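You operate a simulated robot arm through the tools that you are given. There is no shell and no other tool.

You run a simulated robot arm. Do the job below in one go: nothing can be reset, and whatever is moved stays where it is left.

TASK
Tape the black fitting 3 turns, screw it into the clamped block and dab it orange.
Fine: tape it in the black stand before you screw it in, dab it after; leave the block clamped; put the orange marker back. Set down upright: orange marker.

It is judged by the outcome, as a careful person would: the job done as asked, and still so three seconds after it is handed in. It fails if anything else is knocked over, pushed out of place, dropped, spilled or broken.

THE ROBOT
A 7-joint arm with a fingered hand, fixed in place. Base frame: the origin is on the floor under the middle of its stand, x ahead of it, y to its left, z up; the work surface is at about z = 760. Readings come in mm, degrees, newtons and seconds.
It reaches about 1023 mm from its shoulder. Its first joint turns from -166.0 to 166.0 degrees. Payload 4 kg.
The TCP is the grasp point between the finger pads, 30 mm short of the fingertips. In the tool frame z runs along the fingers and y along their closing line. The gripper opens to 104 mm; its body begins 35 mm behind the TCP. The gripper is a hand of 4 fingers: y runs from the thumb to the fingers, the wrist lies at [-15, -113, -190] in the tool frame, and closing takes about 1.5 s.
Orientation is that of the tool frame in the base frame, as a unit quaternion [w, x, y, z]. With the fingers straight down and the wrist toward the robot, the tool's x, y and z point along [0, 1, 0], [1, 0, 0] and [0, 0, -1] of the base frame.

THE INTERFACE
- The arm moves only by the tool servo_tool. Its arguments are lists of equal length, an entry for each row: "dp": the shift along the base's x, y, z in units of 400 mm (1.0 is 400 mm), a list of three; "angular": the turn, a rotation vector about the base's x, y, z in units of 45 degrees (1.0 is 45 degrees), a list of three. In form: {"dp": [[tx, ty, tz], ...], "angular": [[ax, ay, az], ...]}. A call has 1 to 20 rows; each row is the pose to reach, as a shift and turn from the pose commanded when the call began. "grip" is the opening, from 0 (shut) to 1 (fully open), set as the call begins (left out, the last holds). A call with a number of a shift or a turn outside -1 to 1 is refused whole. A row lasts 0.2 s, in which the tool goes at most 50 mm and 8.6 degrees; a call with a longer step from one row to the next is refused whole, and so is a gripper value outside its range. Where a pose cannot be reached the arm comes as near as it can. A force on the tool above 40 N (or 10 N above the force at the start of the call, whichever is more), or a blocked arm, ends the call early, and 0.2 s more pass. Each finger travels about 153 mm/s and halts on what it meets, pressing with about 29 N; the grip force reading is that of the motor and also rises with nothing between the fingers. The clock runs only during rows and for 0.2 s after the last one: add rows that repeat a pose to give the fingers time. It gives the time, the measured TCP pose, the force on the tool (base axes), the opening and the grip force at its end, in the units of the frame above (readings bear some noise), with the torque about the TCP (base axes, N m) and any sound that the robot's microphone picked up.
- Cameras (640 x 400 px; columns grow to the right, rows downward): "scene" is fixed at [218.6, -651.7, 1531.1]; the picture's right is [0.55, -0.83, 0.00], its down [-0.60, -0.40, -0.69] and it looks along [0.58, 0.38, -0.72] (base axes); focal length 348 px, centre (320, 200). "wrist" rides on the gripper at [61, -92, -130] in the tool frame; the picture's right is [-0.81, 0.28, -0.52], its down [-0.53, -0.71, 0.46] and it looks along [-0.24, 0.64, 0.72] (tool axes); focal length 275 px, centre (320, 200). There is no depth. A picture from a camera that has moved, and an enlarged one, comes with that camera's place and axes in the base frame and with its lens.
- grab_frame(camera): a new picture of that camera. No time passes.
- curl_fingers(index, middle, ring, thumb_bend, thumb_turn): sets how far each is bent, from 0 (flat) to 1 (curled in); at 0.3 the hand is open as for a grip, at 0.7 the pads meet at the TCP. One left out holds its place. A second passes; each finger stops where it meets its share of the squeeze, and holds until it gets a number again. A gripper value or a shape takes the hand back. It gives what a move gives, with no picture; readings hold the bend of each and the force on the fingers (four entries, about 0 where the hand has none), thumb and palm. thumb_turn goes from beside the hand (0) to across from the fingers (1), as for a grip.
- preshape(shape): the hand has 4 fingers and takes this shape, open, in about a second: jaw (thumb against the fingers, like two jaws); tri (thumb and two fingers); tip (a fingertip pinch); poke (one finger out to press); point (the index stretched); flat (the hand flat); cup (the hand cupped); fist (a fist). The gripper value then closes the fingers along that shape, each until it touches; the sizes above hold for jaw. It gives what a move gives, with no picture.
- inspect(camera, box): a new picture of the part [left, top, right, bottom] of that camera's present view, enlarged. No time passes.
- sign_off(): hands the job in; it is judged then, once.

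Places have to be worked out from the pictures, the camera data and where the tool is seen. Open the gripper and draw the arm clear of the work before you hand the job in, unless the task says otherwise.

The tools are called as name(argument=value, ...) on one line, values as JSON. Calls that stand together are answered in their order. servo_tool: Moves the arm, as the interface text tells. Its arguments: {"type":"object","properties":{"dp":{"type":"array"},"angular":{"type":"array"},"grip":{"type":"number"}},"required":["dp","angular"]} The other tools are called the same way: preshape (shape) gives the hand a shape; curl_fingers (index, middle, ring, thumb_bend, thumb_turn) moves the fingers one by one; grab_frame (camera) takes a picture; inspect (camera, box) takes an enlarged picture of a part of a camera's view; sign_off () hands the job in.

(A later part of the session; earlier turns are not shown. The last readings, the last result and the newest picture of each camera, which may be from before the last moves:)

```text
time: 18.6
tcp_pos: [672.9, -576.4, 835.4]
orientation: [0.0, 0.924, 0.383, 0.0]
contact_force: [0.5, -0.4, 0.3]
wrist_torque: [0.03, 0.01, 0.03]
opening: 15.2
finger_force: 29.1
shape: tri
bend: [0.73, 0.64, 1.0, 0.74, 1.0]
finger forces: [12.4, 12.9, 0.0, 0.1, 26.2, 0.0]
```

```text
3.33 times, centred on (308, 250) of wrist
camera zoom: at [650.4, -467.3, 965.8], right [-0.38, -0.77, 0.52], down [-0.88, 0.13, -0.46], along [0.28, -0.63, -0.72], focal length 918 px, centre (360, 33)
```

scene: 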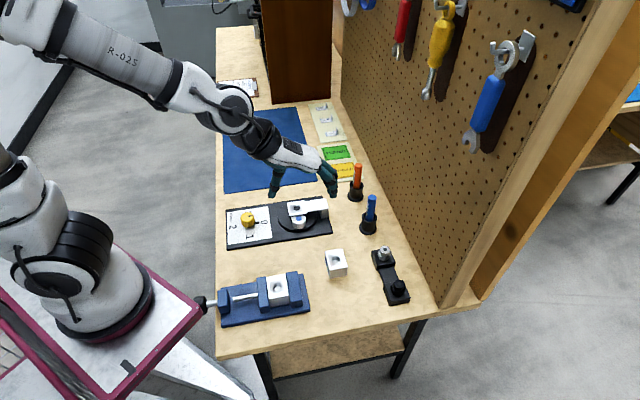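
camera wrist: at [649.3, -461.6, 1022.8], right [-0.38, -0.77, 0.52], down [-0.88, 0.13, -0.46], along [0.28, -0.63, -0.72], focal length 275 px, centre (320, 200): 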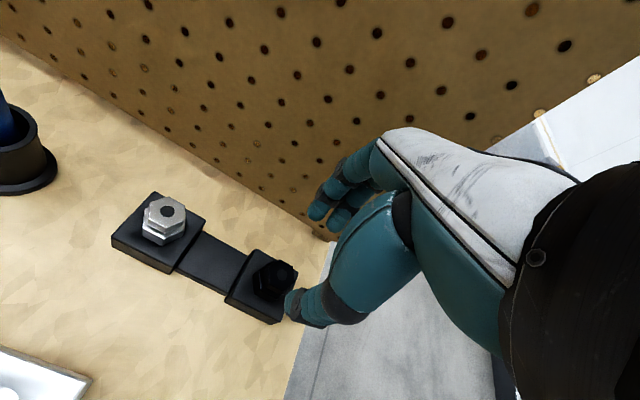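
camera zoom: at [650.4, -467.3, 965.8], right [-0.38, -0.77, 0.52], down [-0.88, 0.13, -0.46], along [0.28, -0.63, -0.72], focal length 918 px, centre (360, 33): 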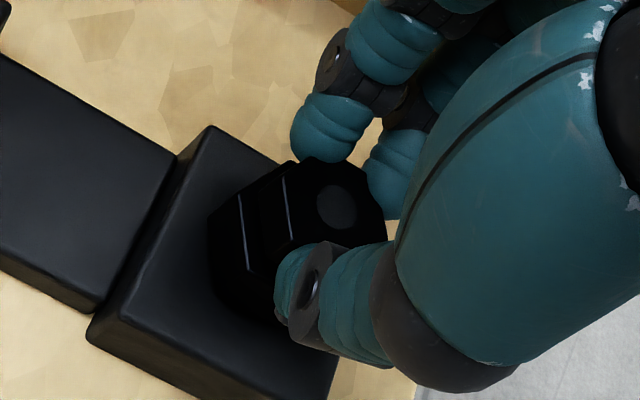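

Firm balanced grip: index 12.4 N, middle 12.9 N, thumb 26.2 N. I lift straight up slowly.

servo_tool(dp=[[0, 0, 0.02], [0, 0, 0.045], [0, 0, 0.075], [0, 0, 0.11], [0, 0, 0.15], [0, 0, 0.2], [0, 0, 0.25], [0, 0, 0.25]], angular=[[0, 0, 0], [0, 0, 0], [0, 0, 0], [0, 0, 0], [0, 0, 0], [0, 0, 0], [0, 0, 0], [0, 0, 0]])

inspect(camera="scene", box=[350, 220, 430, 300])

inspect(camera="wrist", box=[260, 190, 356, 310])

```text
time: 20.4
tcp_pos: [674.4, -576.0, 936.1]
orientation: [0.0, 0.924, 0.383, 0.0]
contact_force: [-0.2, -0.1, 0.3]
wrist_torque: [-0.03, 0.0, -0.04]
opening: 15.2
finger_force: 29.6
shape: tri
bend: [0.73, 0.64, 1.0, 0.74, 1.0]
finger forces: [12.9, 13.1, 0.0, 0.0, 26.0, 0.0]
```

```text
5.00 times, centred on (390, 260) of scene
camera zoom: at [218.6, -651.7, 1531.1], right [0.55, -0.83, 0.0], down [-0.6, -0.4, -0.69], along [0.58, 0.38, -0.72], focal length 1743 px, centre (-30, -100)
```

zoom: 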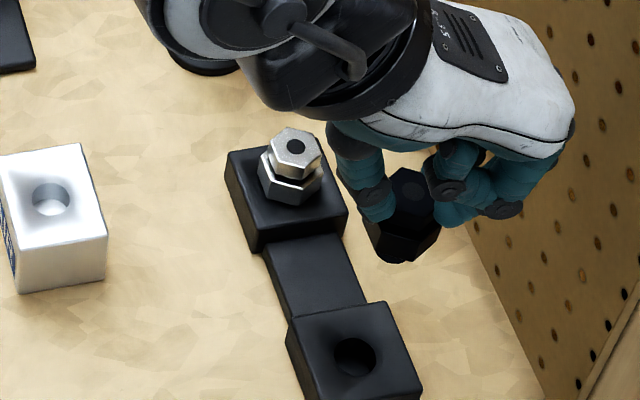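

```text
3.33 times, centred on (308, 250) of wrist
camera zoom: at [652.0, -466.7, 1065.7], right [-0.38, -0.77, 0.52], down [-0.88, 0.13, -0.46], along [0.28, -0.63, -0.72], focal length 918 px, centre (360, 33)
```

zoom: 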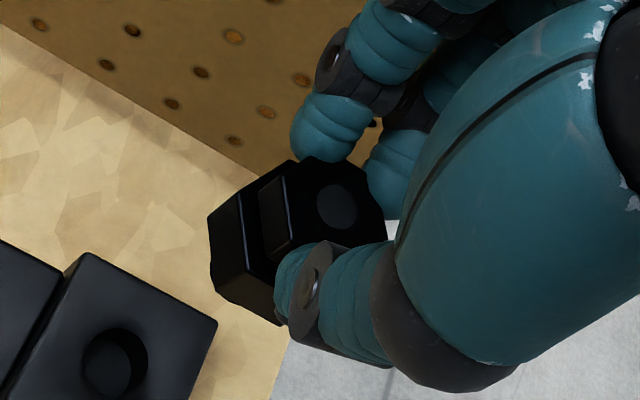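

Fitting lifted cleanly and hanging straight. I carry it over toward the funnel at about (740, -228), keeping z≈934, well clear of everything.

servo_tool(dp=[[0.015, 0.08, 0.02], [0.034, 0.176, 0.03], [0.053, 0.275, 0.03], [0.072, 0.374, 0.03], [0.091, 0.473, 0.03], [0.11, 0.572, 0.03], [0.13, 0.67, 0.03], [0.147, 0.765, 0.03], [0.16, 0.83, 0.03], [0.167, 0.868, 0.03], [0.167, 0.868, 0.03]], angular=[[0, 0, 0], [0, 0, 0], [0, 0, 0], [0, 0, 0], [0, 0, 0], [0, 0, 0], [0, 0, 0], [0, 0, 0], [0, 0, 0], [0, 0, 0], [0, 0, 0]])

inspect(camera="scene", box=[250, 140, 362, 240])

grab_frame(camera="wrist")

```text
time: 22.8
tcp_pos: [736.2, -229.8, 946.4]
orientation: [0.0, 0.924, 0.383, 0.001]
contact_force: [0.3, -0.5, -0.8]
wrist_torque: [-0.02, -0.03, -0.01]
opening: 15.4
finger_force: 28.9
shape: tri
bend: [0.73, 0.64, 1.0, 0.75, 1.0]
finger forces: [13.2, 13.4, 0.1, 0.0, 26.0, 0.1]
```

```text
4.00 times, centred on (306, 190) of scene
camera zoom: at [218.6, -651.7, 1531.1], right [0.55, -0.83, 0.0], down [-0.6, -0.4, -0.69], along [0.58, 0.38, -0.72], focal length 1394 px, centre (376, 240)
```

zoom: 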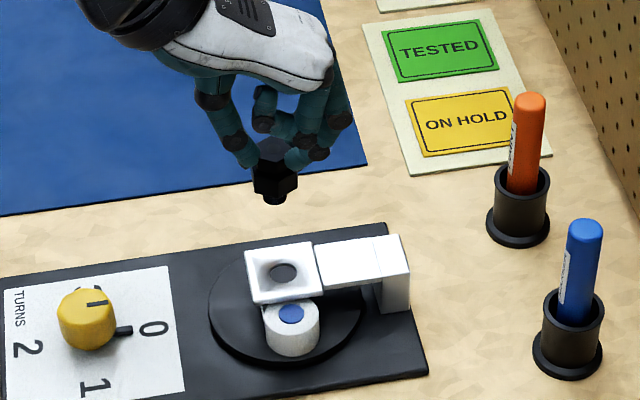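

```text
taken
camera wrist: at [714.5, -121.5, 1076.8], right [-0.38, -0.77, 0.52], down [-0.88, 0.13, -0.46], along [0.28, -0.63, -0.72], focal length 275 px, centre (320, 200)
```

wrist: 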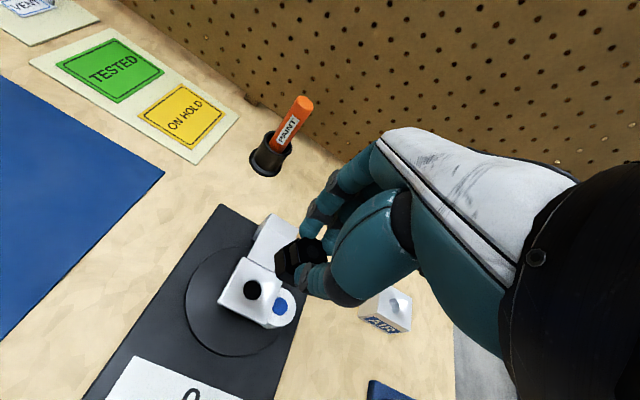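

The thread stub is visible below the hex. I zoom both cameras to measure the thread and the funnel centre.

inspect(camera="scene", box=[296, 166, 344, 196])

inspect(camera="wrist", box=[180, 230, 340, 350])

inspect(camera="scene", box=[290, 150, 354, 230])

```text
13.33 times, centred on (320, 181) of scene
camera zoom: at [218.6, -651.7, 1531.1], right [0.55, -0.83, 0.0], down [-0.6, -0.4, -0.69], along [0.58, 0.38, -0.72], focal length 4647 px, centre (320, 453)
```

zoom: 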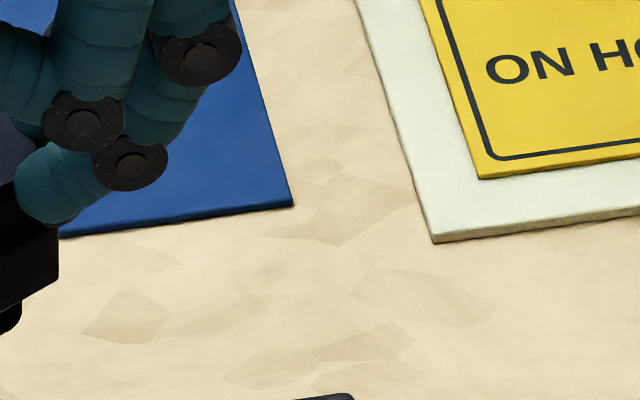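

```text
3.33 times, centred on (260, 290) of wrist
camera zoom: at [714.5, -121.5, 1076.8], right [-0.38, -0.77, 0.52], down [-0.88, 0.13, -0.46], along [0.28, -0.63, -0.72], focal length 918 px, centre (520, -100)
```

zoom: 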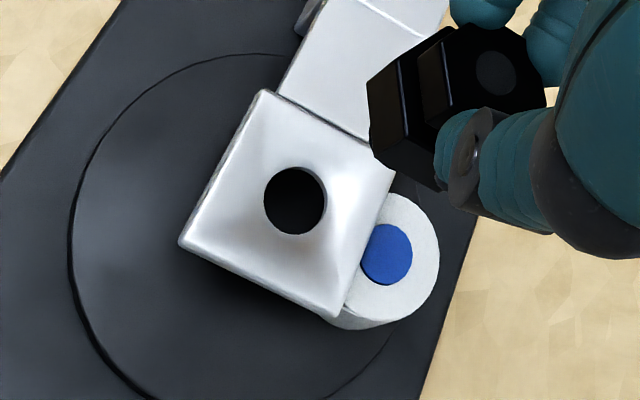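

```text
5.00 times, centred on (322, 190) of scene
camera zoom: at [218.6, -651.7, 1531.1], right [0.55, -0.83, 0.0], down [-0.6, -0.4, -0.69], along [0.58, 0.38, -0.72], focal length 1743 px, centre (310, 250)
```

zoom: 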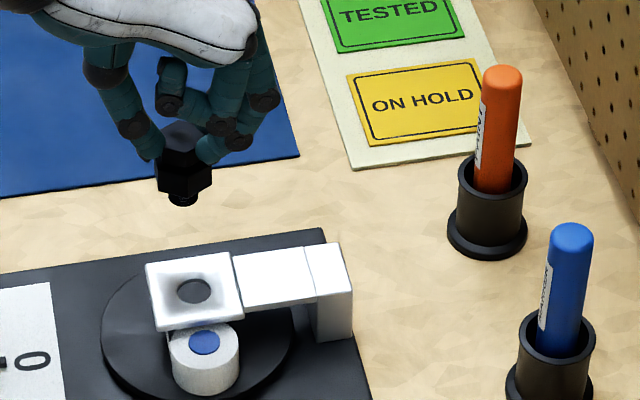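

Funnel centre and held fitting axis coincide within ~1 mm in the wrist camera (both ≈3 mm to +y of the TCP). I descend to just above the funnel (TCP z≈886) and re-check.

servo_tool(dp=[[0, 0, -0.05], [0, 0, -0.1], [0, 0, -0.14], [0, 0, -0.15], [0, 0, -0.15]], angular=[[0, 0, 0], [0, 0, 0], [0, 0, 0], [0, 0, 0], [0, 0, 0]])

inspect(camera="scene", box=[270, 170, 334, 220])

inspect(camera="wrist", box=[220, 190, 360, 320])

```text
time: 24.0
tcp_pos: [739.6, -229.6, 886.3]
orientation: [0.0, 0.924, 0.382, 0.0]
contact_force: [0.4, 0.0, -1.9]
wrist_torque: [0.03, -0.01, 0.0]
opening: 15.2
finger_force: 28.6
shape: tri
bend: [0.73, 0.64, 1.0, 0.75, 1.0]
finger forces: [13.3, 13.5, 0.1, 0.1, 25.9, 0.0]
```

```text
8.00 times, centred on (302, 195) of scene
camera zoom: at [218.6, -651.7, 1531.1], right [0.55, -0.83, 0.0], down [-0.6, -0.4, -0.69], along [0.58, 0.38, -0.72], focal length 2788 px, centre (464, 240)
```

zoom: 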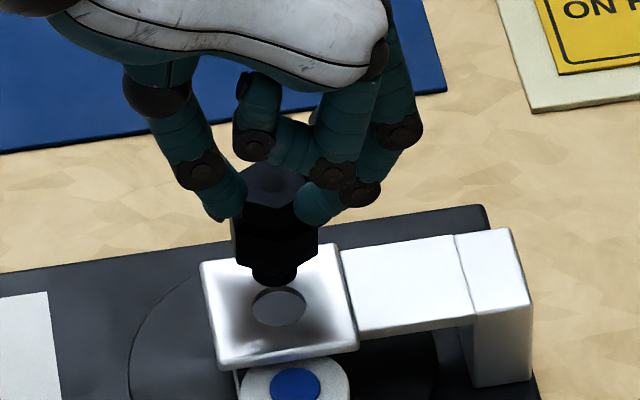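

```text
3.08 times, centred on (290, 255) of wrist
camera zoom: at [718.0, -120.7, 1016.6], right [-0.38, -0.77, 0.52], down [-0.88, 0.13, -0.46], along [0.28, -0.63, -0.72], focal length 847 px, centre (412, 31)
```

zoom: 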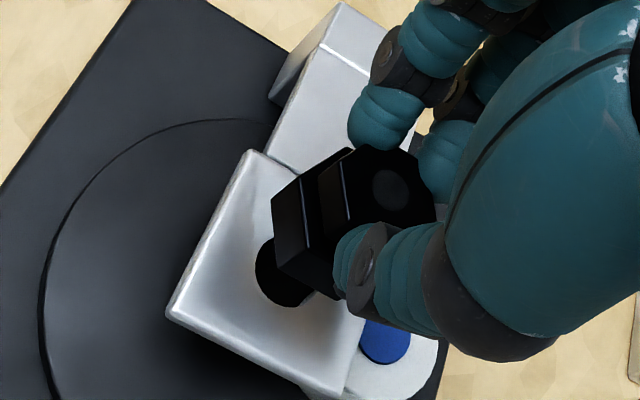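

Two views disagree by a couple of mm, but both ask for about (-3, -1.6); the funnel walls should guide the rest. I apply that and lower gently until the thread tip is just in the funnel.

servo_tool(dp=[[-0.0075, -0.004, 0], [-0.0075, -0.004, -0.0125], [-0.0075, -0.004, -0.025], [-0.0075, -0.004, -0.0325], [-0.0075, -0.004, -0.0325]], angular=[[0, 0, 0], [0, 0, 0], [0, 0, 0], [0, 0, 0], [0, 0, 0]])

inspect(camera="scene", box=[270, 170, 334, 220])

inspect(camera="wrist", box=[220, 190, 360, 320])

```text
time: 25.2
tcp_pos: [737.7, -230.2, 872.7]
orientation: [0.0, 0.924, 0.382, 0.0]
contact_force: [0.2, 0.3, 0.2]
wrist_torque: [0.04, -0.03, -0.02]
opening: 15.4
finger_force: 29.0
shape: tri
bend: [0.73, 0.64, 1.0, 0.75, 1.0]
finger forces: [13.2, 13.5, 0.0, 0.0, 26.0, 0.0]
```

```text
8.00 times, centred on (302, 195) of scene
camera zoom: at [218.6, -651.7, 1531.1], right [0.55, -0.83, 0.0], down [-0.6, -0.4, -0.69], along [0.58, 0.38, -0.72], focal length 2788 px, centre (464, 240)
```

zoom: 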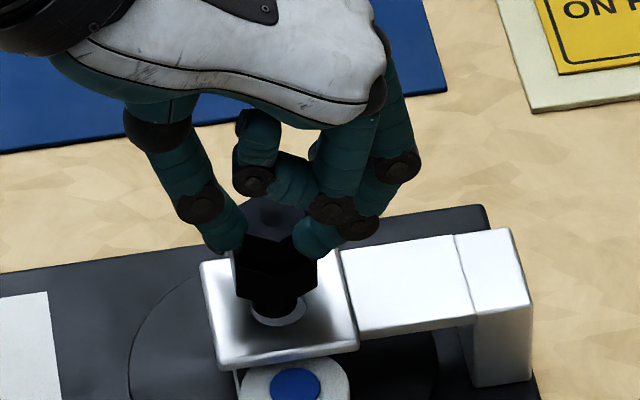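

```text
3.08 times, centred on (290, 255) of wrist
camera zoom: at [715.2, -121.7, 1003.4], right [-0.38, -0.77, 0.52], down [-0.88, 0.13, -0.46], along [0.28, -0.63, -0.72], focal length 847 px, centre (412, 31)
```

zoom: 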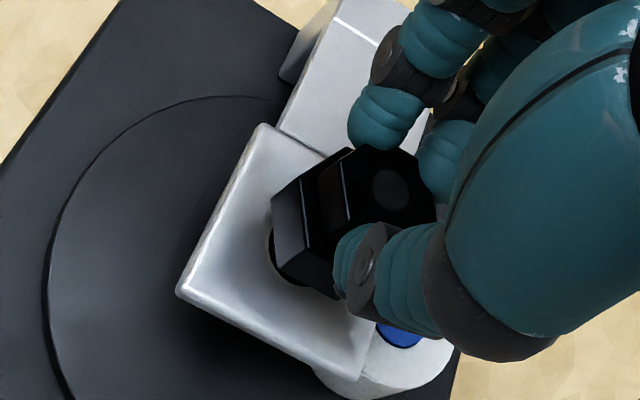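

Thread tip sits right over the hole in both views with no contact force. I keep lowering slowly.

servo_tool(dp=[[0, 0, -0.0075], [0, 0, -0.015], [0, 0, -0.0225], [0, 0, -0.0225]], angular=[[0, 0, 0], [0, 0, 0], [0, 0, 0], [0, 0, 0]])

inspect(camera="scene", box=[270, 170, 334, 220])

inspect(camera="wrist", box=[220, 190, 360, 320])

```text
time: 26.2
tcp_pos: [737.6, -229.1, 864.4]
orientation: [0.0, 0.924, 0.383, 0.0]
contact_force: [0.2, -0.1, -0.5]
wrist_torque: [-0.03, -0.01, 0.0]
opening: 15.2
finger_force: 28.4
shape: tri
bend: [0.73, 0.64, 1.0, 0.75, 1.0]
finger forces: [13.3, 13.9, 0.1, 0.1, 25.9, 0.0]
```

```text
8.00 times, centred on (302, 195) of scene
camera zoom: at [218.6, -651.7, 1531.1], right [0.55, -0.83, 0.0], down [-0.6, -0.4, -0.69], along [0.58, 0.38, -0.72], focal length 2788 px, centre (464, 240)
```

zoom: 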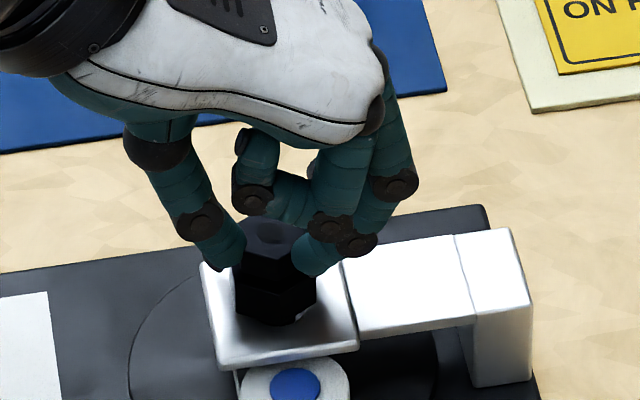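

```text
3.08 times, centred on (290, 255) of wrist
camera zoom: at [714.9, -120.9, 994.8], right [-0.38, -0.77, 0.52], down [-0.88, 0.13, -0.46], along [0.28, -0.63, -0.72], focal length 847 px, centre (412, 31)
```

zoom: 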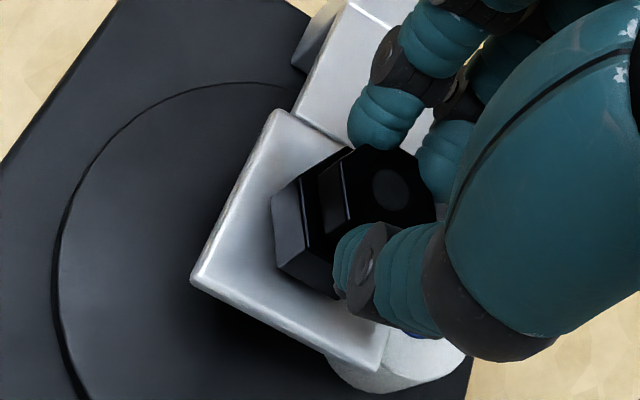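

The thread is entering with no resistance. I continue down in small steps until seated (watching z-force).

servo_tool(dp=[[0, 0, -0.005], [0, 0, -0.01], [0, 0, -0.015], [0, 0, -0.02], [0, 0, -0.02]], angular=[[0, 0, 0], [0, 0, 0], [0, 0, 0], [0, 0, 0], [0, 0, 0]])

inspect(camera="scene", box=[270, 170, 334, 220])

```text
time: 27.4
tcp_pos: [737.4, -230.0, 857.3]
orientation: [0.0, 0.924, 0.382, 0.002]
contact_force: [-0.6, -1.5, 40.5]
wrist_torque: [-0.1, 0.02, -0.02]
opening: 18.0
finger_force: 29.1
shape: tri
bend: [0.73, 0.64, 1.0, 0.75, 1.0]
finger forces: [17.3, 20.5, 0.0, 0.0, 34.4, 0.0]
```

```text
8.00 times, centred on (302, 195) of scene
camera zoom: at [218.6, -651.7, 1531.1], right [0.55, -0.83, 0.0], down [-0.6, -0.4, -0.69], along [0.58, 0.38, -0.72], focal length 2788 px, centre (464, 240)
```

zoom: 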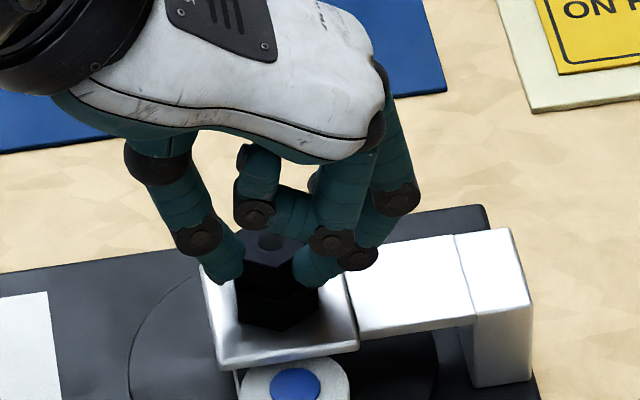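

I hit 40 N at TCP z≈857, so the hex looks seated on the funnel. I back off 2 mm to relieve the force and inspect from the wrist.

servo_tool(dp=[[0, 0, 0.004], [0, 0, 0.004]], angular=[[0, 0, 0], [0, 0, 0]])

inspect(camera="wrist", box=[220, 190, 360, 320])

inspect(camera="scene", box=[278, 184, 318, 216])

```text
time: 28.0
tcp_pos: [736.6, -229.5, 857.8]
orientation: [-0.001, 0.924, 0.382, 0.0]
contact_force: [2.8, -0.1, 24.6]
wrist_torque: [-0.02, -0.07, -0.02]
opening: 17.7
finger_force: 28.8
shape: tri
bend: [0.73, 0.64, 1.0, 0.75, 1.0]
finger forces: [17.7, 16.3, 0.1, 0.0, 31.7, 0.1]
```

```text
3.08 times, centred on (290, 255) of wrist
camera zoom: at [714.6, -121.3, 989.1], right [-0.38, -0.77, 0.52], down [-0.88, 0.13, -0.46], along [0.28, -0.63, -0.72], focal length 847 px, centre (412, 31)
```

zoom: 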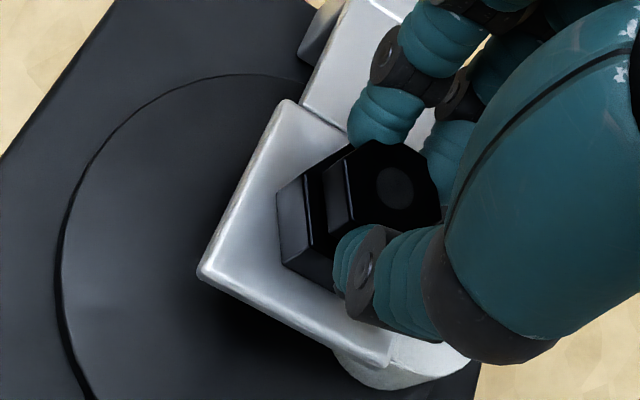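

```text
12.50 times, centred on (298, 200) of scene
camera zoom: at [218.6, -651.7, 1531.1], right [0.55, -0.83, 0.0], down [-0.6, -0.4, -0.69], along [0.58, 0.38, -0.72], focal length 4357 px, centre (595, 200)
```

zoom: 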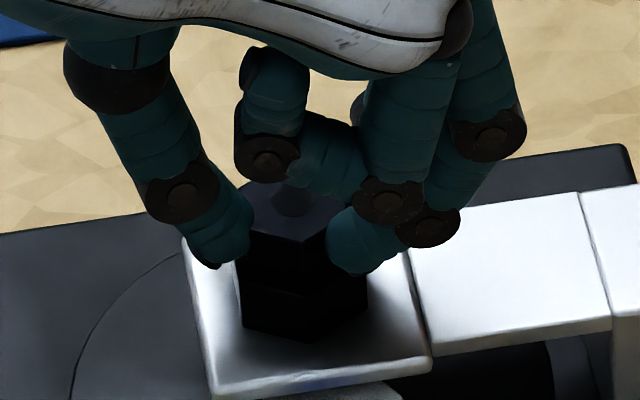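

The fitting appears upright and centred on the funnel plate. I open the fingers moderately and rise to see how it sits.

servo_tool(dp=[[0, 0, 0.002], [0, 0, 0.002], [0, 0, 0.002], [0, 0, 0.002], [0, 0, 0.002]], angular=[[0, 0, 0], [0, 0, 0], [0, 0, 0], [0, 0, 0], [0, 0, 0]], grip=0.55)

inspect(camera="wrist", box=[220, 190, 360, 320])

inspect(camera="scene", box=[278, 184, 318, 216])

```text
time: 29.2
tcp_pos: [737.0, -230.4, 859.4]
orientation: [0.0, 0.924, 0.383, 0.0]
contact_force: [-0.4, 0.2, -0.6]
wrist_torque: [-0.03, 0.01, 0.02]
opening: 56.7
finger_force: 0.0
shape: tri
bend: [0.74, 0.43, 0.99, 0.67, 1.0]
finger forces: [0.1, 0.0, 0.0, 0.0, 0.0, 0.1]
```

```text
3.08 times, centred on (290, 255) of wrist
camera zoom: at [714.7, -121.7, 989.4], right [-0.38, -0.77, 0.52], down [-0.88, 0.13, -0.46], along [0.28, -0.63, -0.72], focal length 847 px, centre (412, 31)
```

zoom: 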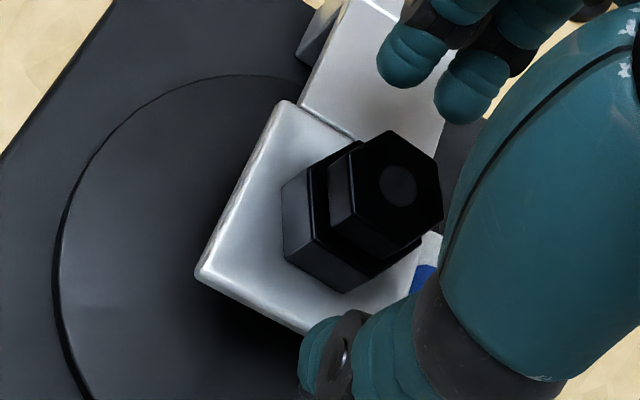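

```text
12.50 times, centred on (298, 200) of scene
camera zoom: at [218.6, -651.7, 1531.1], right [0.55, -0.83, 0.0], down [-0.6, -0.4, -0.69], along [0.58, 0.38, -0.72], focal length 4357 px, centre (595, 200)
```

zoom: 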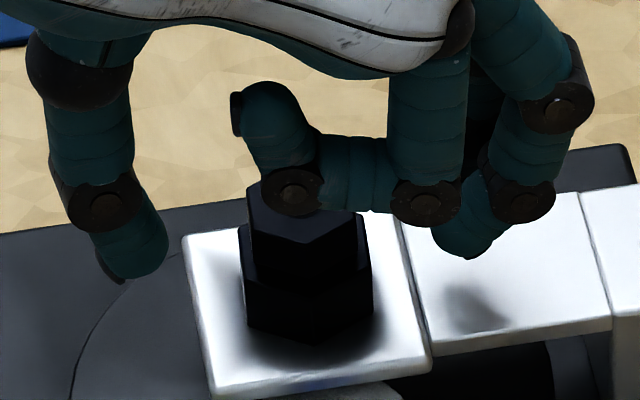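

Released; the fitting stands upright on the funnel plate. I rise straight up to view it unobstructed.

servo_tool(dp=[[0, 0, 0.05], [0, 0, 0.12], [0, 0, 0.2], [0, 0, 0.25], [0, 0, 0.25]], angular=[[0, 0, 0], [0, 0, 0], [0, 0, 0], [0, 0, 0], [0, 0, 0]])

inspect(camera="wrist", box=[200, 220, 328, 320])

inspect(camera="scene", box=[270, 180, 334, 230])

```text
time: 30.4
tcp_pos: [738.3, -231.6, 960.7]
orientation: [0.0, 0.924, 0.383, 0.001]
contact_force: [0.2, 0.3, -0.5]
wrist_torque: [0.0, -0.01, 0.0]
opening: 56.8
finger_force: 0.0
shape: tri
bend: [0.74, 0.43, 0.99, 0.67, 1.0]
finger forces: [0.0, 0.0, 0.0, 0.0, 0.0, 0.0]
```

```text
4.00 times, centred on (264, 270) of wrist
camera zoom: at [715.4, -123.0, 1091.2], right [-0.38, -0.77, 0.52], down [-0.88, 0.13, -0.46], along [0.28, -0.63, -0.72], focal length 1101 px, centre (544, -80)
```

zoom: 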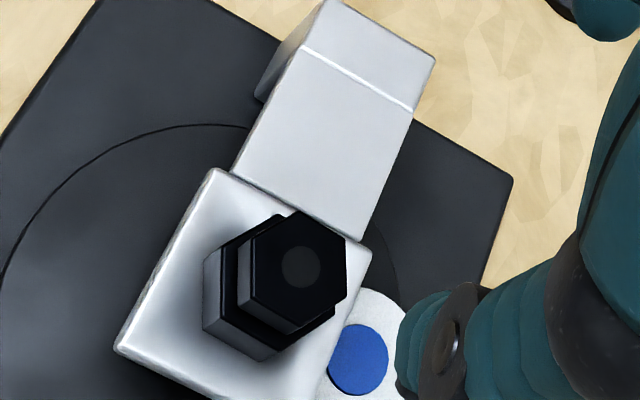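

```text
8.00 times, centred on (302, 205) of scene
camera zoom: at [218.6, -651.7, 1531.1], right [0.55, -0.83, 0.0], down [-0.6, -0.4, -0.69], along [0.58, 0.38, -0.72], focal length 2788 px, centre (464, 160)
```

zoom: 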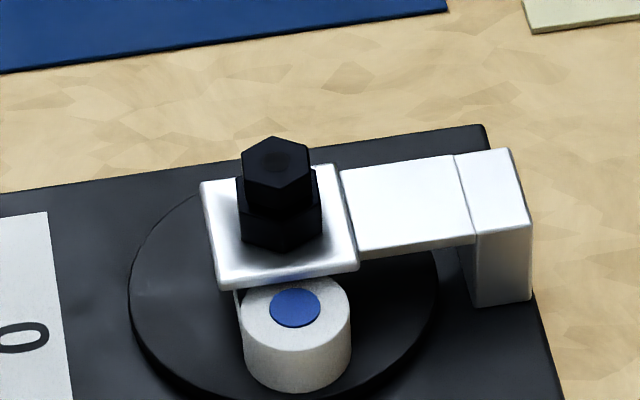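

The fitting sits upright and flush in the funnel. Now the yellow TURNS knob at about (640, -128, top z≈800): I move over it and turn the hand +45°.

servo_tool(dp=[[-0.035, 0.037, 0], [-0.07, 0.074, 0], [-0.105, 0.111, 0], [-0.14, 0.148, 0], [-0.175, 0.185, 0], [-0.21, 0.222, 0], [-0.246, 0.259, -0.02], [-0.246, 0.259, -0.05], [-0.246, 0.259, -0.05]], angular=[[0, 0, 0.15], [0, 0, 0.3], [0, 0, 0.45], [0, 0, 0.6], [0, 0, 0.75], [0, 0, 0.9], [0, 0, 1.0], [0, 0, 1.0], [0, 0, 1.0]])

grab_frame(camera="wrist")

inspect(camera="scene", box=[200, 140, 328, 240])

```text
time: 32.4
tcp_pos: [671.0, -130.8, 954.9]
orientation: [-0.001, 0.706, 0.709, 0.0]
contact_force: [0.3, 0.8, 1.1]
wrist_torque: [0.02, -0.02, 0.0]
opening: 57.1
finger_force: 0.0
shape: tri
bend: [0.74, 0.43, 0.99, 0.67, 1.0]
finger forces: [0.0, 0.1, 0.0, 0.1, 0.0, 0.0]
out of reach, approached as far as the arm can: row 6, 7, 8, 9
```

```text
taken
camera wrist: at [578.2, -70.1, 1085.3], right [0.28, -0.81, 0.52], down [-0.71, -0.53, -0.45], along [0.64, -0.24, -0.73], focal length 275 px, centre (320, 200)
```

wrist: 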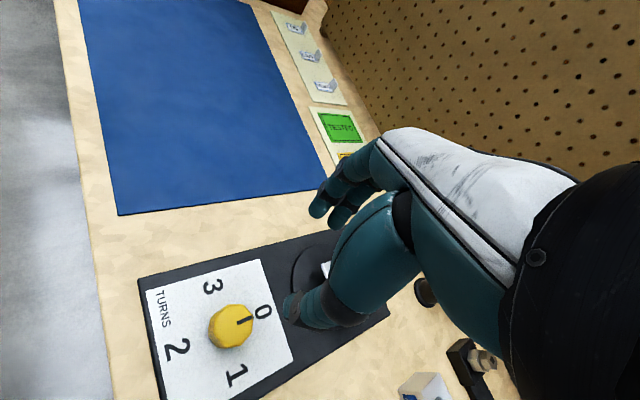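

```text
4.00 times, centred on (264, 190) of scene
camera zoom: at [218.6, -651.7, 1531.1], right [0.55, -0.83, 0.0], down [-0.6, -0.4, -0.69], along [0.58, 0.38, -0.72], focal length 1394 px, centre (544, 240)
```

zoom: 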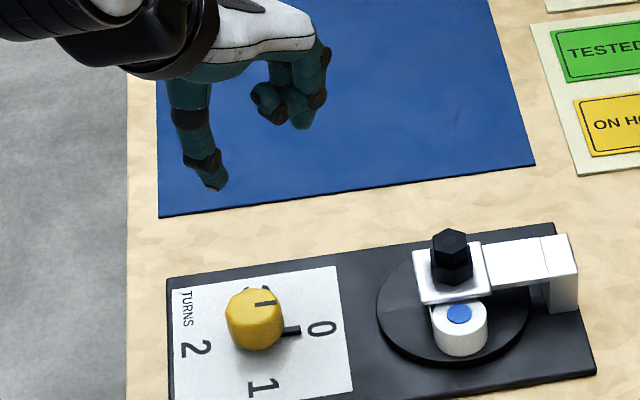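

The knob is close to the base and "wrist toward robot" is out of reach there. Rotating the hand so the wrist moves sideways should help, so I yaw +45° more and see the pose.

servo_tool(dp=[[0, 0, 0], [0, 0, 0], [0, 0, 0], [0, 0, 0], [0, 0, 0], [0, 0, 0], [0, 0, 0], [0, 0, 0]], angular=[[0, 0, 0.15], [0, 0, 0.3], [0, 0, 0.45], [0, 0, 0.6], [0, 0, 0.75], [0, 0, 0.9], [0, 0, 1.0], [0, 0, 1.0]])

grab_frame(camera="wrist")

grab_frame(camera="scene")

```text
time: 34.2
tcp_pos: [670.7, -131.0, 954.2]
orientation: [0.0, 0.382, 0.924, 0.0]
contact_force: [-1.1, 0.3, -0.2]
wrist_torque: [-0.01, -0.01, 0.01]
opening: 57.0
finger_force: 0.0
shape: tri
bend: [0.74, 0.43, 0.99, 0.67, 1.0]
finger forces: [0.0, 0.1, 0.1, 0.0, 0.0, 0.0]
```

```text
taken
camera wrist: at [561.9, -152.4, 1085.1], right [0.77, -0.38, 0.52], down [-0.13, -0.88, -0.46], along [0.63, 0.28, -0.72], focal length 275 px, centre (320, 200)
```

wrist: 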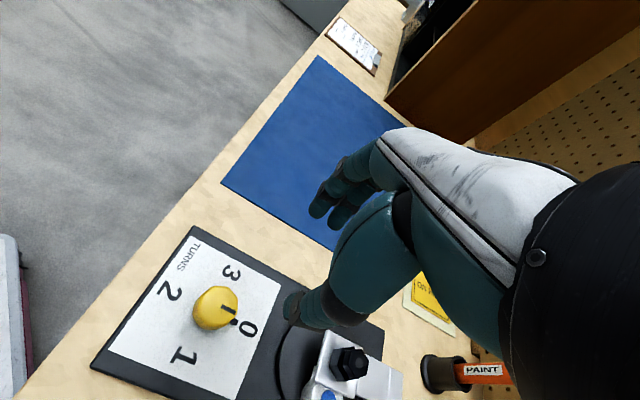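

```text
taken
```

scene: 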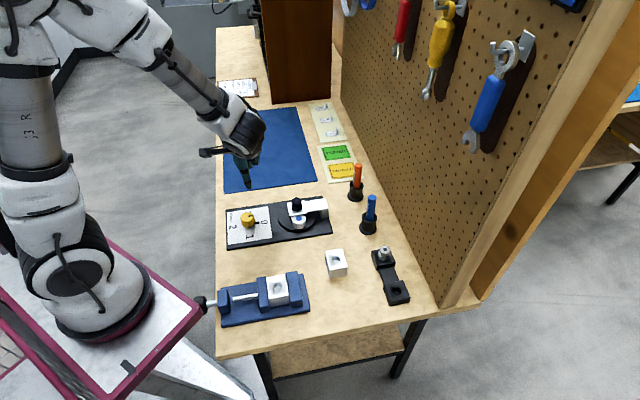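

The command was clipped to the reachable pose, now at yaw θ=+45°. I move over the knob and yaw another 30°.

servo_tool(dp=[[-0.02, 0.002, -0.02], [-0.04, 0.004, -0.04], [-0.06, 0.006, -0.06], [-0.077, 0.007, -0.075], [-0.077, 0.007, -0.1], [-0.077, 0.007, -0.1]], angular=[[0, 0, 0.15], [0, 0, 0.3], [0, 0, 0.45], [0, 0, 0.6], [0, 0, 0.667], [0, 0, 0.667]])

grab_frame(camera="wrist")

inspect(camera="scene", box=[200, 140, 328, 250])

```text
time: 35.6
tcp_pos: [641.0, -128.2, 914.2]
orientation: [0.0, 0.13, 0.992, 0.0]
contact_force: [0.4, -0.1, -0.8]
wrist_torque: [-0.02, -0.01, 0.01]
opening: 56.7
finger_force: 0.0
shape: tri
bend: [0.74, 0.43, 0.99, 0.67, 1.0]
finger forces: [0.1, 0.1, 0.0, 0.0, 0.0, 0.1]
```

```text
taken
camera wrist: at [556.6, -200.4, 1044.3], right [0.85, 0.06, 0.52], down [0.33, -0.83, -0.46], along [0.4, 0.56, -0.72], focal length 275 px, centre (320, 200)
```

wrist: 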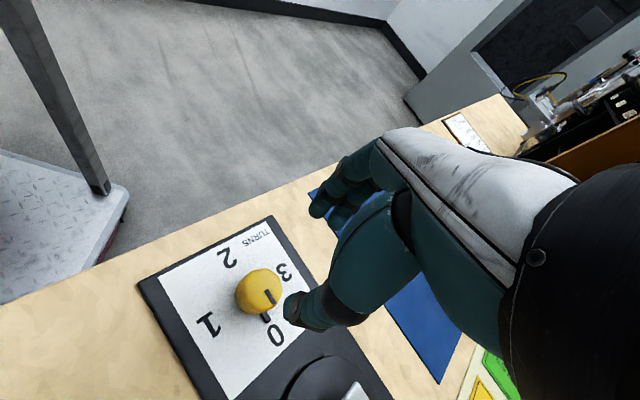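

```text
3.64 times, centred on (264, 195) of scene
camera zoom: at [218.6, -651.7, 1531.1], right [0.55, -0.83, 0.0], down [-0.6, -0.4, -0.69], along [0.58, 0.38, -0.72], focal length 1267 px, centre (524, 218)
```

zoom: 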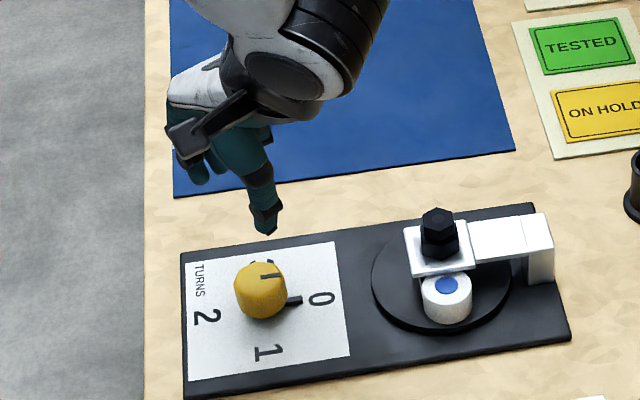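

Reachable here. I zoom in on the knob with the wrist camera to centre the hand on it.

inspect(camera="wrist", box=[210, 240, 338, 360])

inspect(camera="scene", box=[224, 196, 280, 236])

```text
3.33 times, centred on (274, 300) of wrist
camera zoom: at [556.6, -200.4, 1044.3], right [0.85, 0.06, 0.52], down [0.33, -0.83, -0.46], along [0.4, 0.56, -0.72], focal length 918 px, centre (473, -133)
```

zoom: 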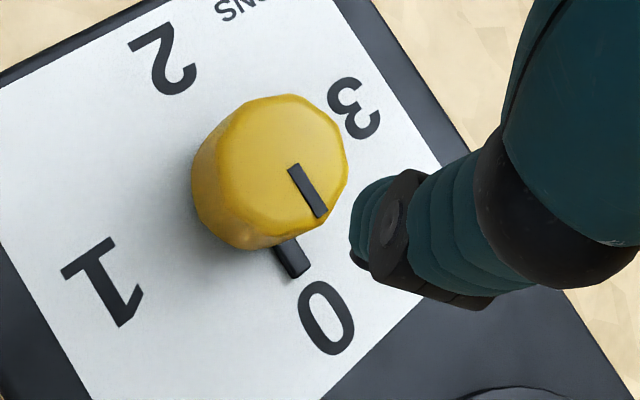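

```text
10.00 times, centred on (252, 216) of scene
camera zoom: at [218.6, -651.7, 1531.1], right [0.55, -0.83, 0.0], down [-0.6, -0.4, -0.69], along [0.58, 0.38, -0.72], focal length 3485 px, centre (1000, 40)
```

zoom: 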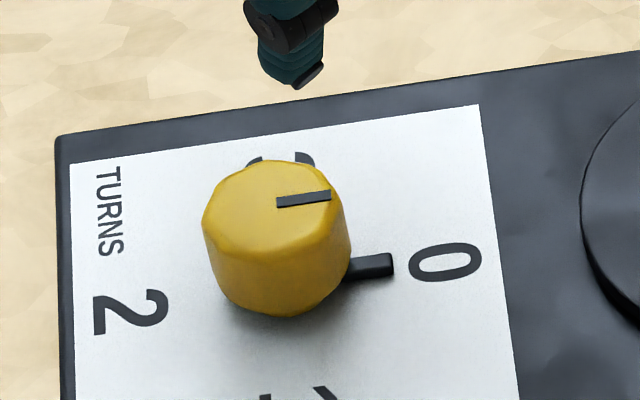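

Knob centre ≈ (638.3, -130.7), ⌀≈41 mm, top ≈ z 800. Before gripping, I test how far the yaw can go here (to θ=120°) while still above.

servo_tool(dp=[[-0.006, -0.006, 0], [-0.006, -0.006, 0], [-0.006, -0.006, 0], [-0.006, -0.006, 0], [-0.006, -0.006, 0], [-0.006, -0.006, 0], [-0.006, -0.006, 0]], angular=[[0, 0, 0.15], [0, 0, 0.3], [0, 0, 0.45], [0, 0, 0.6], [0, 0, 0.75], [0, 0, 0.9], [0, 0, 1.0]])

inspect(camera="scene", box=[200, 140, 328, 250])

```text
time: 37.2
tcp_pos: [637.0, -132.0, 914.4]
orientation: [-0.001, -0.26, 0.966, 0.0]
contact_force: [0.1, -0.1, 0.3]
wrist_torque: [0.01, -0.01, 0.01]
opening: 56.8
finger_force: 0.1
shape: tri
bend: [0.74, 0.43, 0.99, 0.67, 1.0]
finger forces: [0.1, 0.0, 0.0, 0.0, 0.0, 0.0]
```

```text
3.64 times, centred on (264, 195) of scene
camera zoom: at [218.6, -651.7, 1531.1], right [0.55, -0.83, 0.0], down [-0.6, -0.4, -0.69], along [0.58, 0.38, -0.72], focal length 1267 px, centre (524, 218)
```

zoom: 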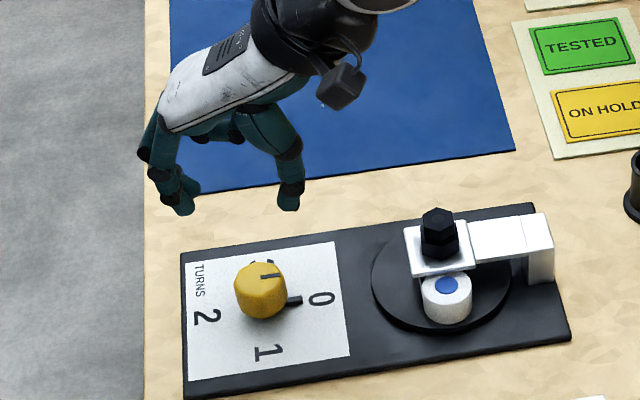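

θ=120° works. I test another 45° (to 165°) since longer strokes mean fewer regrips.

servo_tool(dp=[[0, 0, 0], [0, 0, 0], [0, 0, 0], [0, 0, 0], [0, 0, 0], [0, 0, 0], [0, 0, 0]], angular=[[0, 0, 0.15], [0, 0, 0.3], [0, 0, 0.45], [0, 0, 0.6], [0, 0, 0.75], [0, 0, 0.9], [0, 0, 1.0]])

inspect(camera="wrist", box=[160, 200, 360, 400])

```text
time: 38.8
tcp_pos: [638.3, -131.9, 915.8]
orientation: [0.001, -0.609, 0.793, 0.0]
contact_force: [-0.2, -0.5, 0.2]
wrist_torque: [0.01, 0.04, 0.0]
opening: 56.9
finger_force: 0.1
shape: tri
bend: [0.74, 0.43, 0.99, 0.67, 1.0]
finger forces: [0.0, 0.1, 0.1, 0.0, 0.0, 0.1]
```

```text
2.00 times, centred on (260, 300) of wrist
camera zoom: at [709.9, -213.8, 1045.5], right [-0.06, 0.85, 0.52], down [0.83, 0.33, -0.46], along [-0.56, 0.4, -0.72], focal length 551 px, centre (440, 0)
```

zoom: 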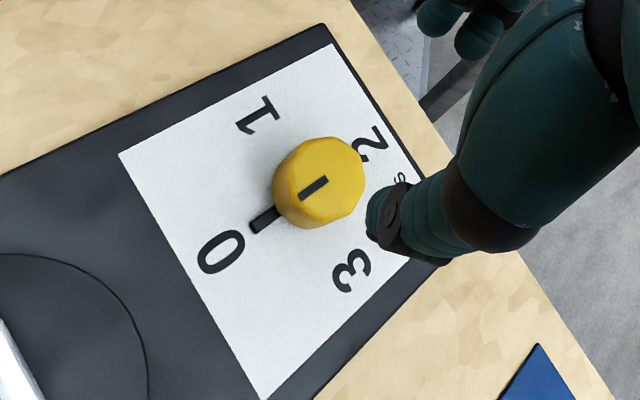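

θ=165° is reachable too. Knob centre averages to (639.5, -131.2). I descend around it at θ=165° to TCP z≈824 with fingers open 57 mm.

servo_tool(dp=[[0.003, 0.002, -0.08], [0.003, 0.002, -0.15], [0.003, 0.002, -0.2], [0.003, 0.002, -0.225], [0.003, 0.002, -0.225]], angular=[[0, 0, 0], [0, 0, 0], [0, 0, 0], [0, 0, 0], [0, 0, 0]], grip=0.6)

inspect(camera="wrist", box=[200, 140, 360, 300])

inspect(camera="scene", box=[222, 190, 286, 240])

```text
time: 40.0
tcp_pos: [639.2, -130.1, 824.4]
orientation: [0.001, -0.608, 0.794, -0.001]
contact_force: [0.1, -0.1, 0.9]
wrist_torque: [0.02, -0.02, -0.04]
opening: 62.0
finger_force: 0.0
shape: tri
bend: [0.74, 0.41, 0.99, 0.65, 1.0]
finger forces: [0.0, 0.0, 0.0, 0.1, 0.1, 0.1]
```

```text
2.50 times, centred on (280, 220) of wrist
camera zoom: at [710.7, -212.6, 954.9], right [-0.06, 0.85, 0.52], down [0.83, 0.33, -0.46], along [-0.56, 0.4, -0.72], focal length 688 px, centre (420, 150)
```

zoom: 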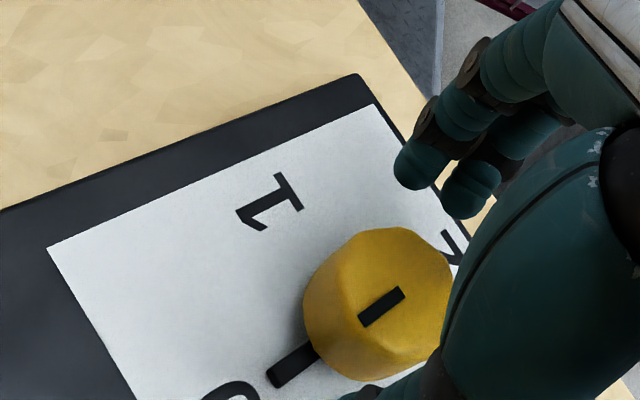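

```text
8.00 times, centred on (254, 215) of scene
camera zoom: at [218.6, -651.7, 1531.1], right [0.55, -0.83, 0.0], down [-0.6, -0.4, -0.69], along [0.58, 0.38, -0.72], focal length 2788 px, centre (848, 80)
```

zoom: 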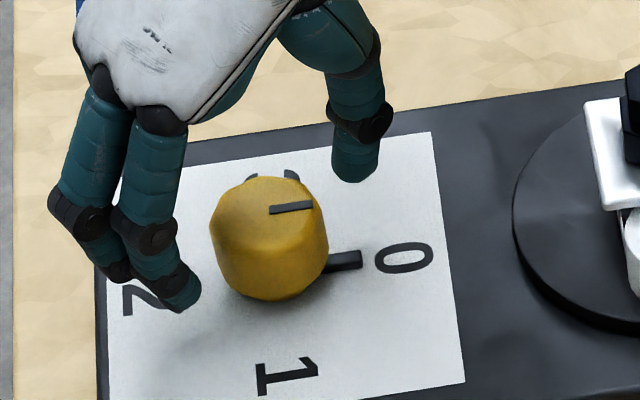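

The knob sits midway between thumb and fingers. I close the fingers on it.

servo_tool(dp=[[0, 0, 0], [0, 0, 0], [0, 0, 0], [0, 0, 0], [0, 0, 0]], angular=[[0, 0, 0], [0, 0, 0], [0, 0, 0], [0, 0, 0], [0, 0, 0]], grip=0.0)

inspect(camera="wrist", box=[200, 140, 360, 300])

inspect(camera="scene", box=[222, 190, 286, 240])

```text
time: 41.2
tcp_pos: [639.7, -129.0, 824.4]
orientation: [0.0, -0.609, 0.793, 0.0]
contact_force: [0.8, 0.2, -2.6]
wrist_torque: [-0.04, -0.05, 0.05]
opening: 28.8
finger_force: 29.2
shape: tri
bend: [0.74, 0.57, 1.0, 0.74, 1.0]
finger forces: [12.8, 12.5, 0.0, 0.0, 26.0, 0.0]
```

```text
2.50 times, centred on (280, 220) of wrist
camera zoom: at [710.7, -212.7, 955.0], right [-0.06, 0.85, 0.52], down [0.83, 0.33, -0.46], along [-0.56, 0.4, -0.72], focal length 688 px, centre (420, 150)
```

zoom: 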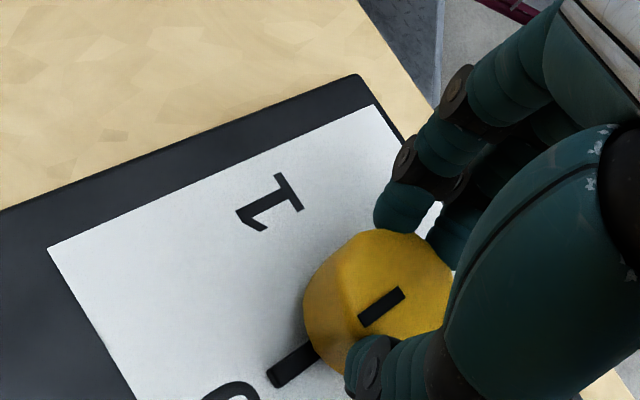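

```text
8.00 times, centred on (254, 215) of scene
camera zoom: at [218.6, -651.7, 1531.1], right [0.55, -0.83, 0.0], down [-0.6, -0.4, -0.69], along [0.58, 0.38, -0.72], focal length 2788 px, centre (848, 80)
```

zoom: 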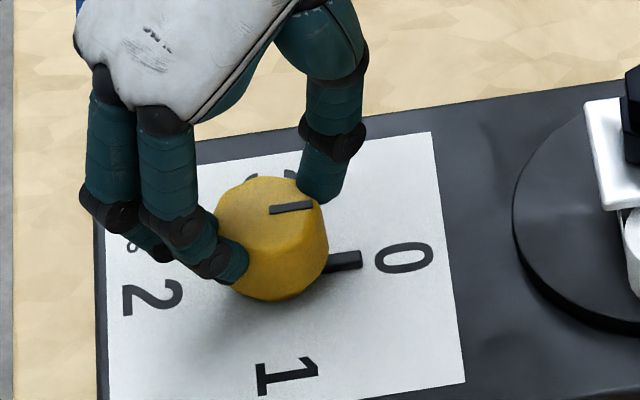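

Knob gripped evenly. I turn it clockwise (negative z) 45° gently and check the pointer and turntable.

servo_tool(dp=[[0, 0, 0], [0, 0, 0], [0, 0, 0], [0, 0, 0], [0, 0, 0], [0, 0, 0], [0, 0, 0], [0, 0, 0], [0, 0, 0]], angular=[[0, 0, -0.125], [0, 0, -0.25], [0, 0, -0.375], [0, 0, -0.5], [0, 0, -0.625], [0, 0, -0.75], [0, 0, -0.875], [0, 0, -1.0], [0, 0, -1.0]])

inspect(camera="scene", box=[216, 180, 336, 255])

```text
time: 43.2
tcp_pos: [639.6, -130.1, 823.4]
orientation: [0.001, -0.259, 0.966, 0.0]
contact_force: [2.7, 0.0, 1.4]
wrist_torque: [0.03, -0.04, -0.01]
opening: 28.8
finger_force: 29.3
shape: tri
bend: [0.74, 0.57, 1.0, 0.74, 1.0]
finger forces: [12.6, 14.7, 0.1, 0.0, 28.0, 0.0]
```

```text
5.33 times, centred on (276, 218) of scene
camera zoom: at [218.6, -651.7, 1531.1], right [0.55, -0.83, 0.0], down [-0.6, -0.4, -0.69], along [0.58, 0.38, -0.72], focal length 1859 px, centre (555, 107)
```

zoom: 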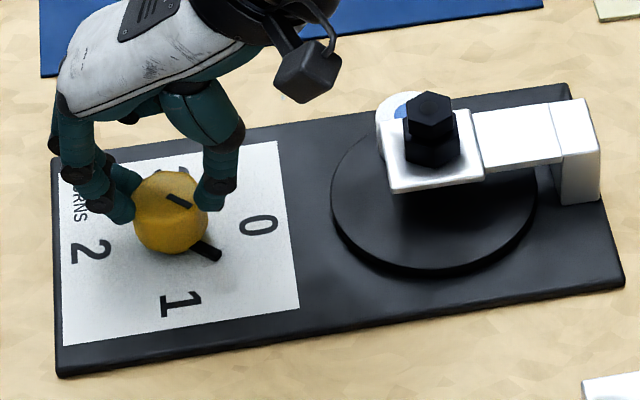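

The knob drives the turntable: 45° of knob moved the roll half a turn. I continue clockwise another 45°.

servo_tool(dp=[[0, 0, 0], [0, 0, 0], [0, 0, 0], [0, 0, 0], [0, 0, 0], [0, 0, 0], [0, 0, 0], [0, 0, 0], [0, 0, 0]], angular=[[0, 0, -0.125], [0, 0, -0.25], [0, 0, -0.375], [0, 0, -0.5], [0, 0, -0.625], [0, 0, -0.75], [0, 0, -0.875], [0, 0, -1.0], [0, 0, -1.0]])

inspect(camera="scene", box=[216, 180, 336, 255])

```text
time: 45.2
tcp_pos: [639.8, -131.2, 824.9]
orientation: [0.0, 0.13, 0.991, 0.0]
contact_force: [3.2, 4.8, -3.6]
wrist_torque: [0.11, -0.04, -0.01]
opening: 28.3
finger_force: 28.6
shape: tri
bend: [0.74, 0.56, 1.0, 0.74, 1.0]
finger forces: [14.4, 15.9, 0.0, 0.0, 23.8, 0.1]
```

```text
5.33 times, centred on (276, 218) of scene
camera zoom: at [218.6, -651.7, 1531.1], right [0.55, -0.83, 0.0], down [-0.6, -0.4, -0.69], along [0.58, 0.38, -0.72], focal length 1859 px, centre (555, 107)
```

zoom: 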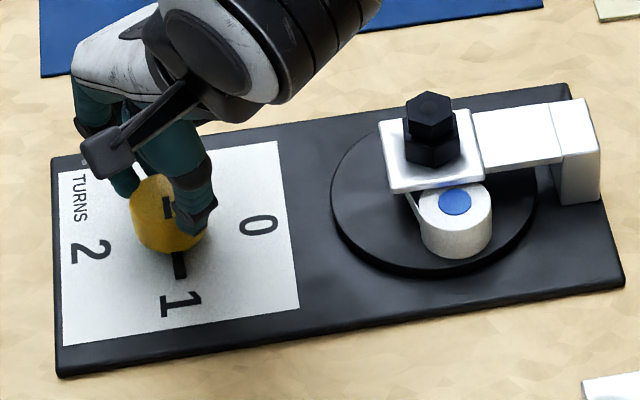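

The pointer is at 1 after 90°, roll back at start (one full wrap). I continue 45° more to θ=30°.

servo_tool(dp=[[0, 0, 0], [0, 0, 0], [0, 0, 0], [0, 0, 0], [0, 0, 0], [0, 0, 0], [0, 0, 0], [0, 0, 0], [0, 0, 0]], angular=[[0, 0, -0.125], [0, 0, -0.25], [0, 0, -0.375], [0, 0, -0.5], [0, 0, -0.625], [0, 0, -0.75], [0, 0, -0.875], [0, 0, -1.0], [0, 0, -1.0]])

inspect(camera="scene", box=[216, 180, 336, 255])

inspect(camera="wrist", box=[160, 160, 360, 320])

```text
time: 47.2
tcp_pos: [647.1, -135.6, 822.8]
orientation: [-0.003, 0.499, 0.866, 0.0]
contact_force: [-23.4, 5.5, 12.2]
wrist_torque: [0.12, 0.78, 0.04]
opening: 29.1
finger_force: 28.9
shape: tri
bend: [0.74, 0.73, 1.0, 0.74, 0.94]
finger forces: [12.3, 6.3, 0.1, 0.1, 37.5, 0.1]
out of reach, approached as far as the arm can: row 7, 8, 9
```

```text
5.33 times, centred on (276, 218) of scene
camera zoom: at [218.6, -651.7, 1531.1], right [0.55, -0.83, 0.0], down [-0.6, -0.4, -0.69], along [0.58, 0.38, -0.72], focal length 1859 px, centre (555, 107)
```

zoom: 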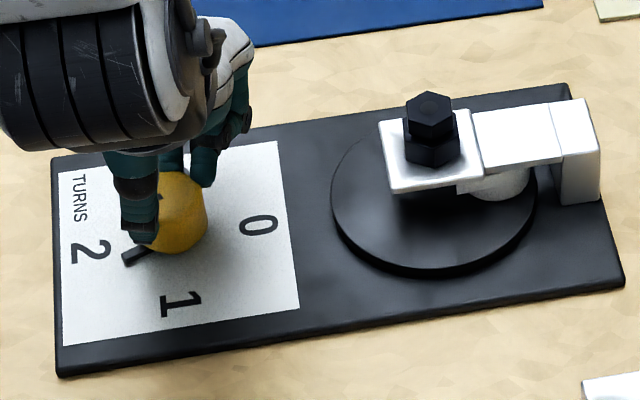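

```text
2.50 times, centred on (260, 240) of wrist
camera zoom: at [538.0, -127.0, 954.5], right [0.65, -0.56, 0.51], down [-0.35, -0.82, -0.45], along [0.68, 0.11, -0.73], focal length 688 px, centre (470, 100)
```

zoom: 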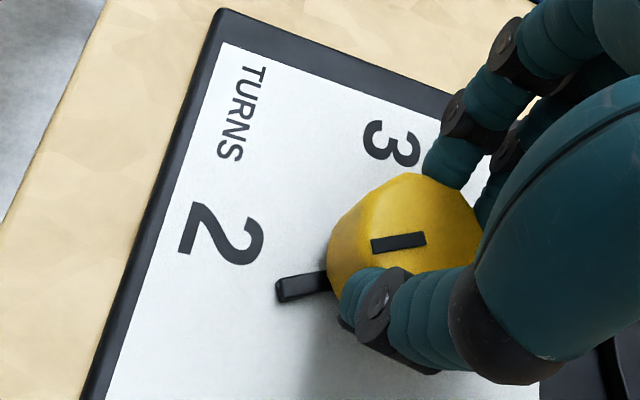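

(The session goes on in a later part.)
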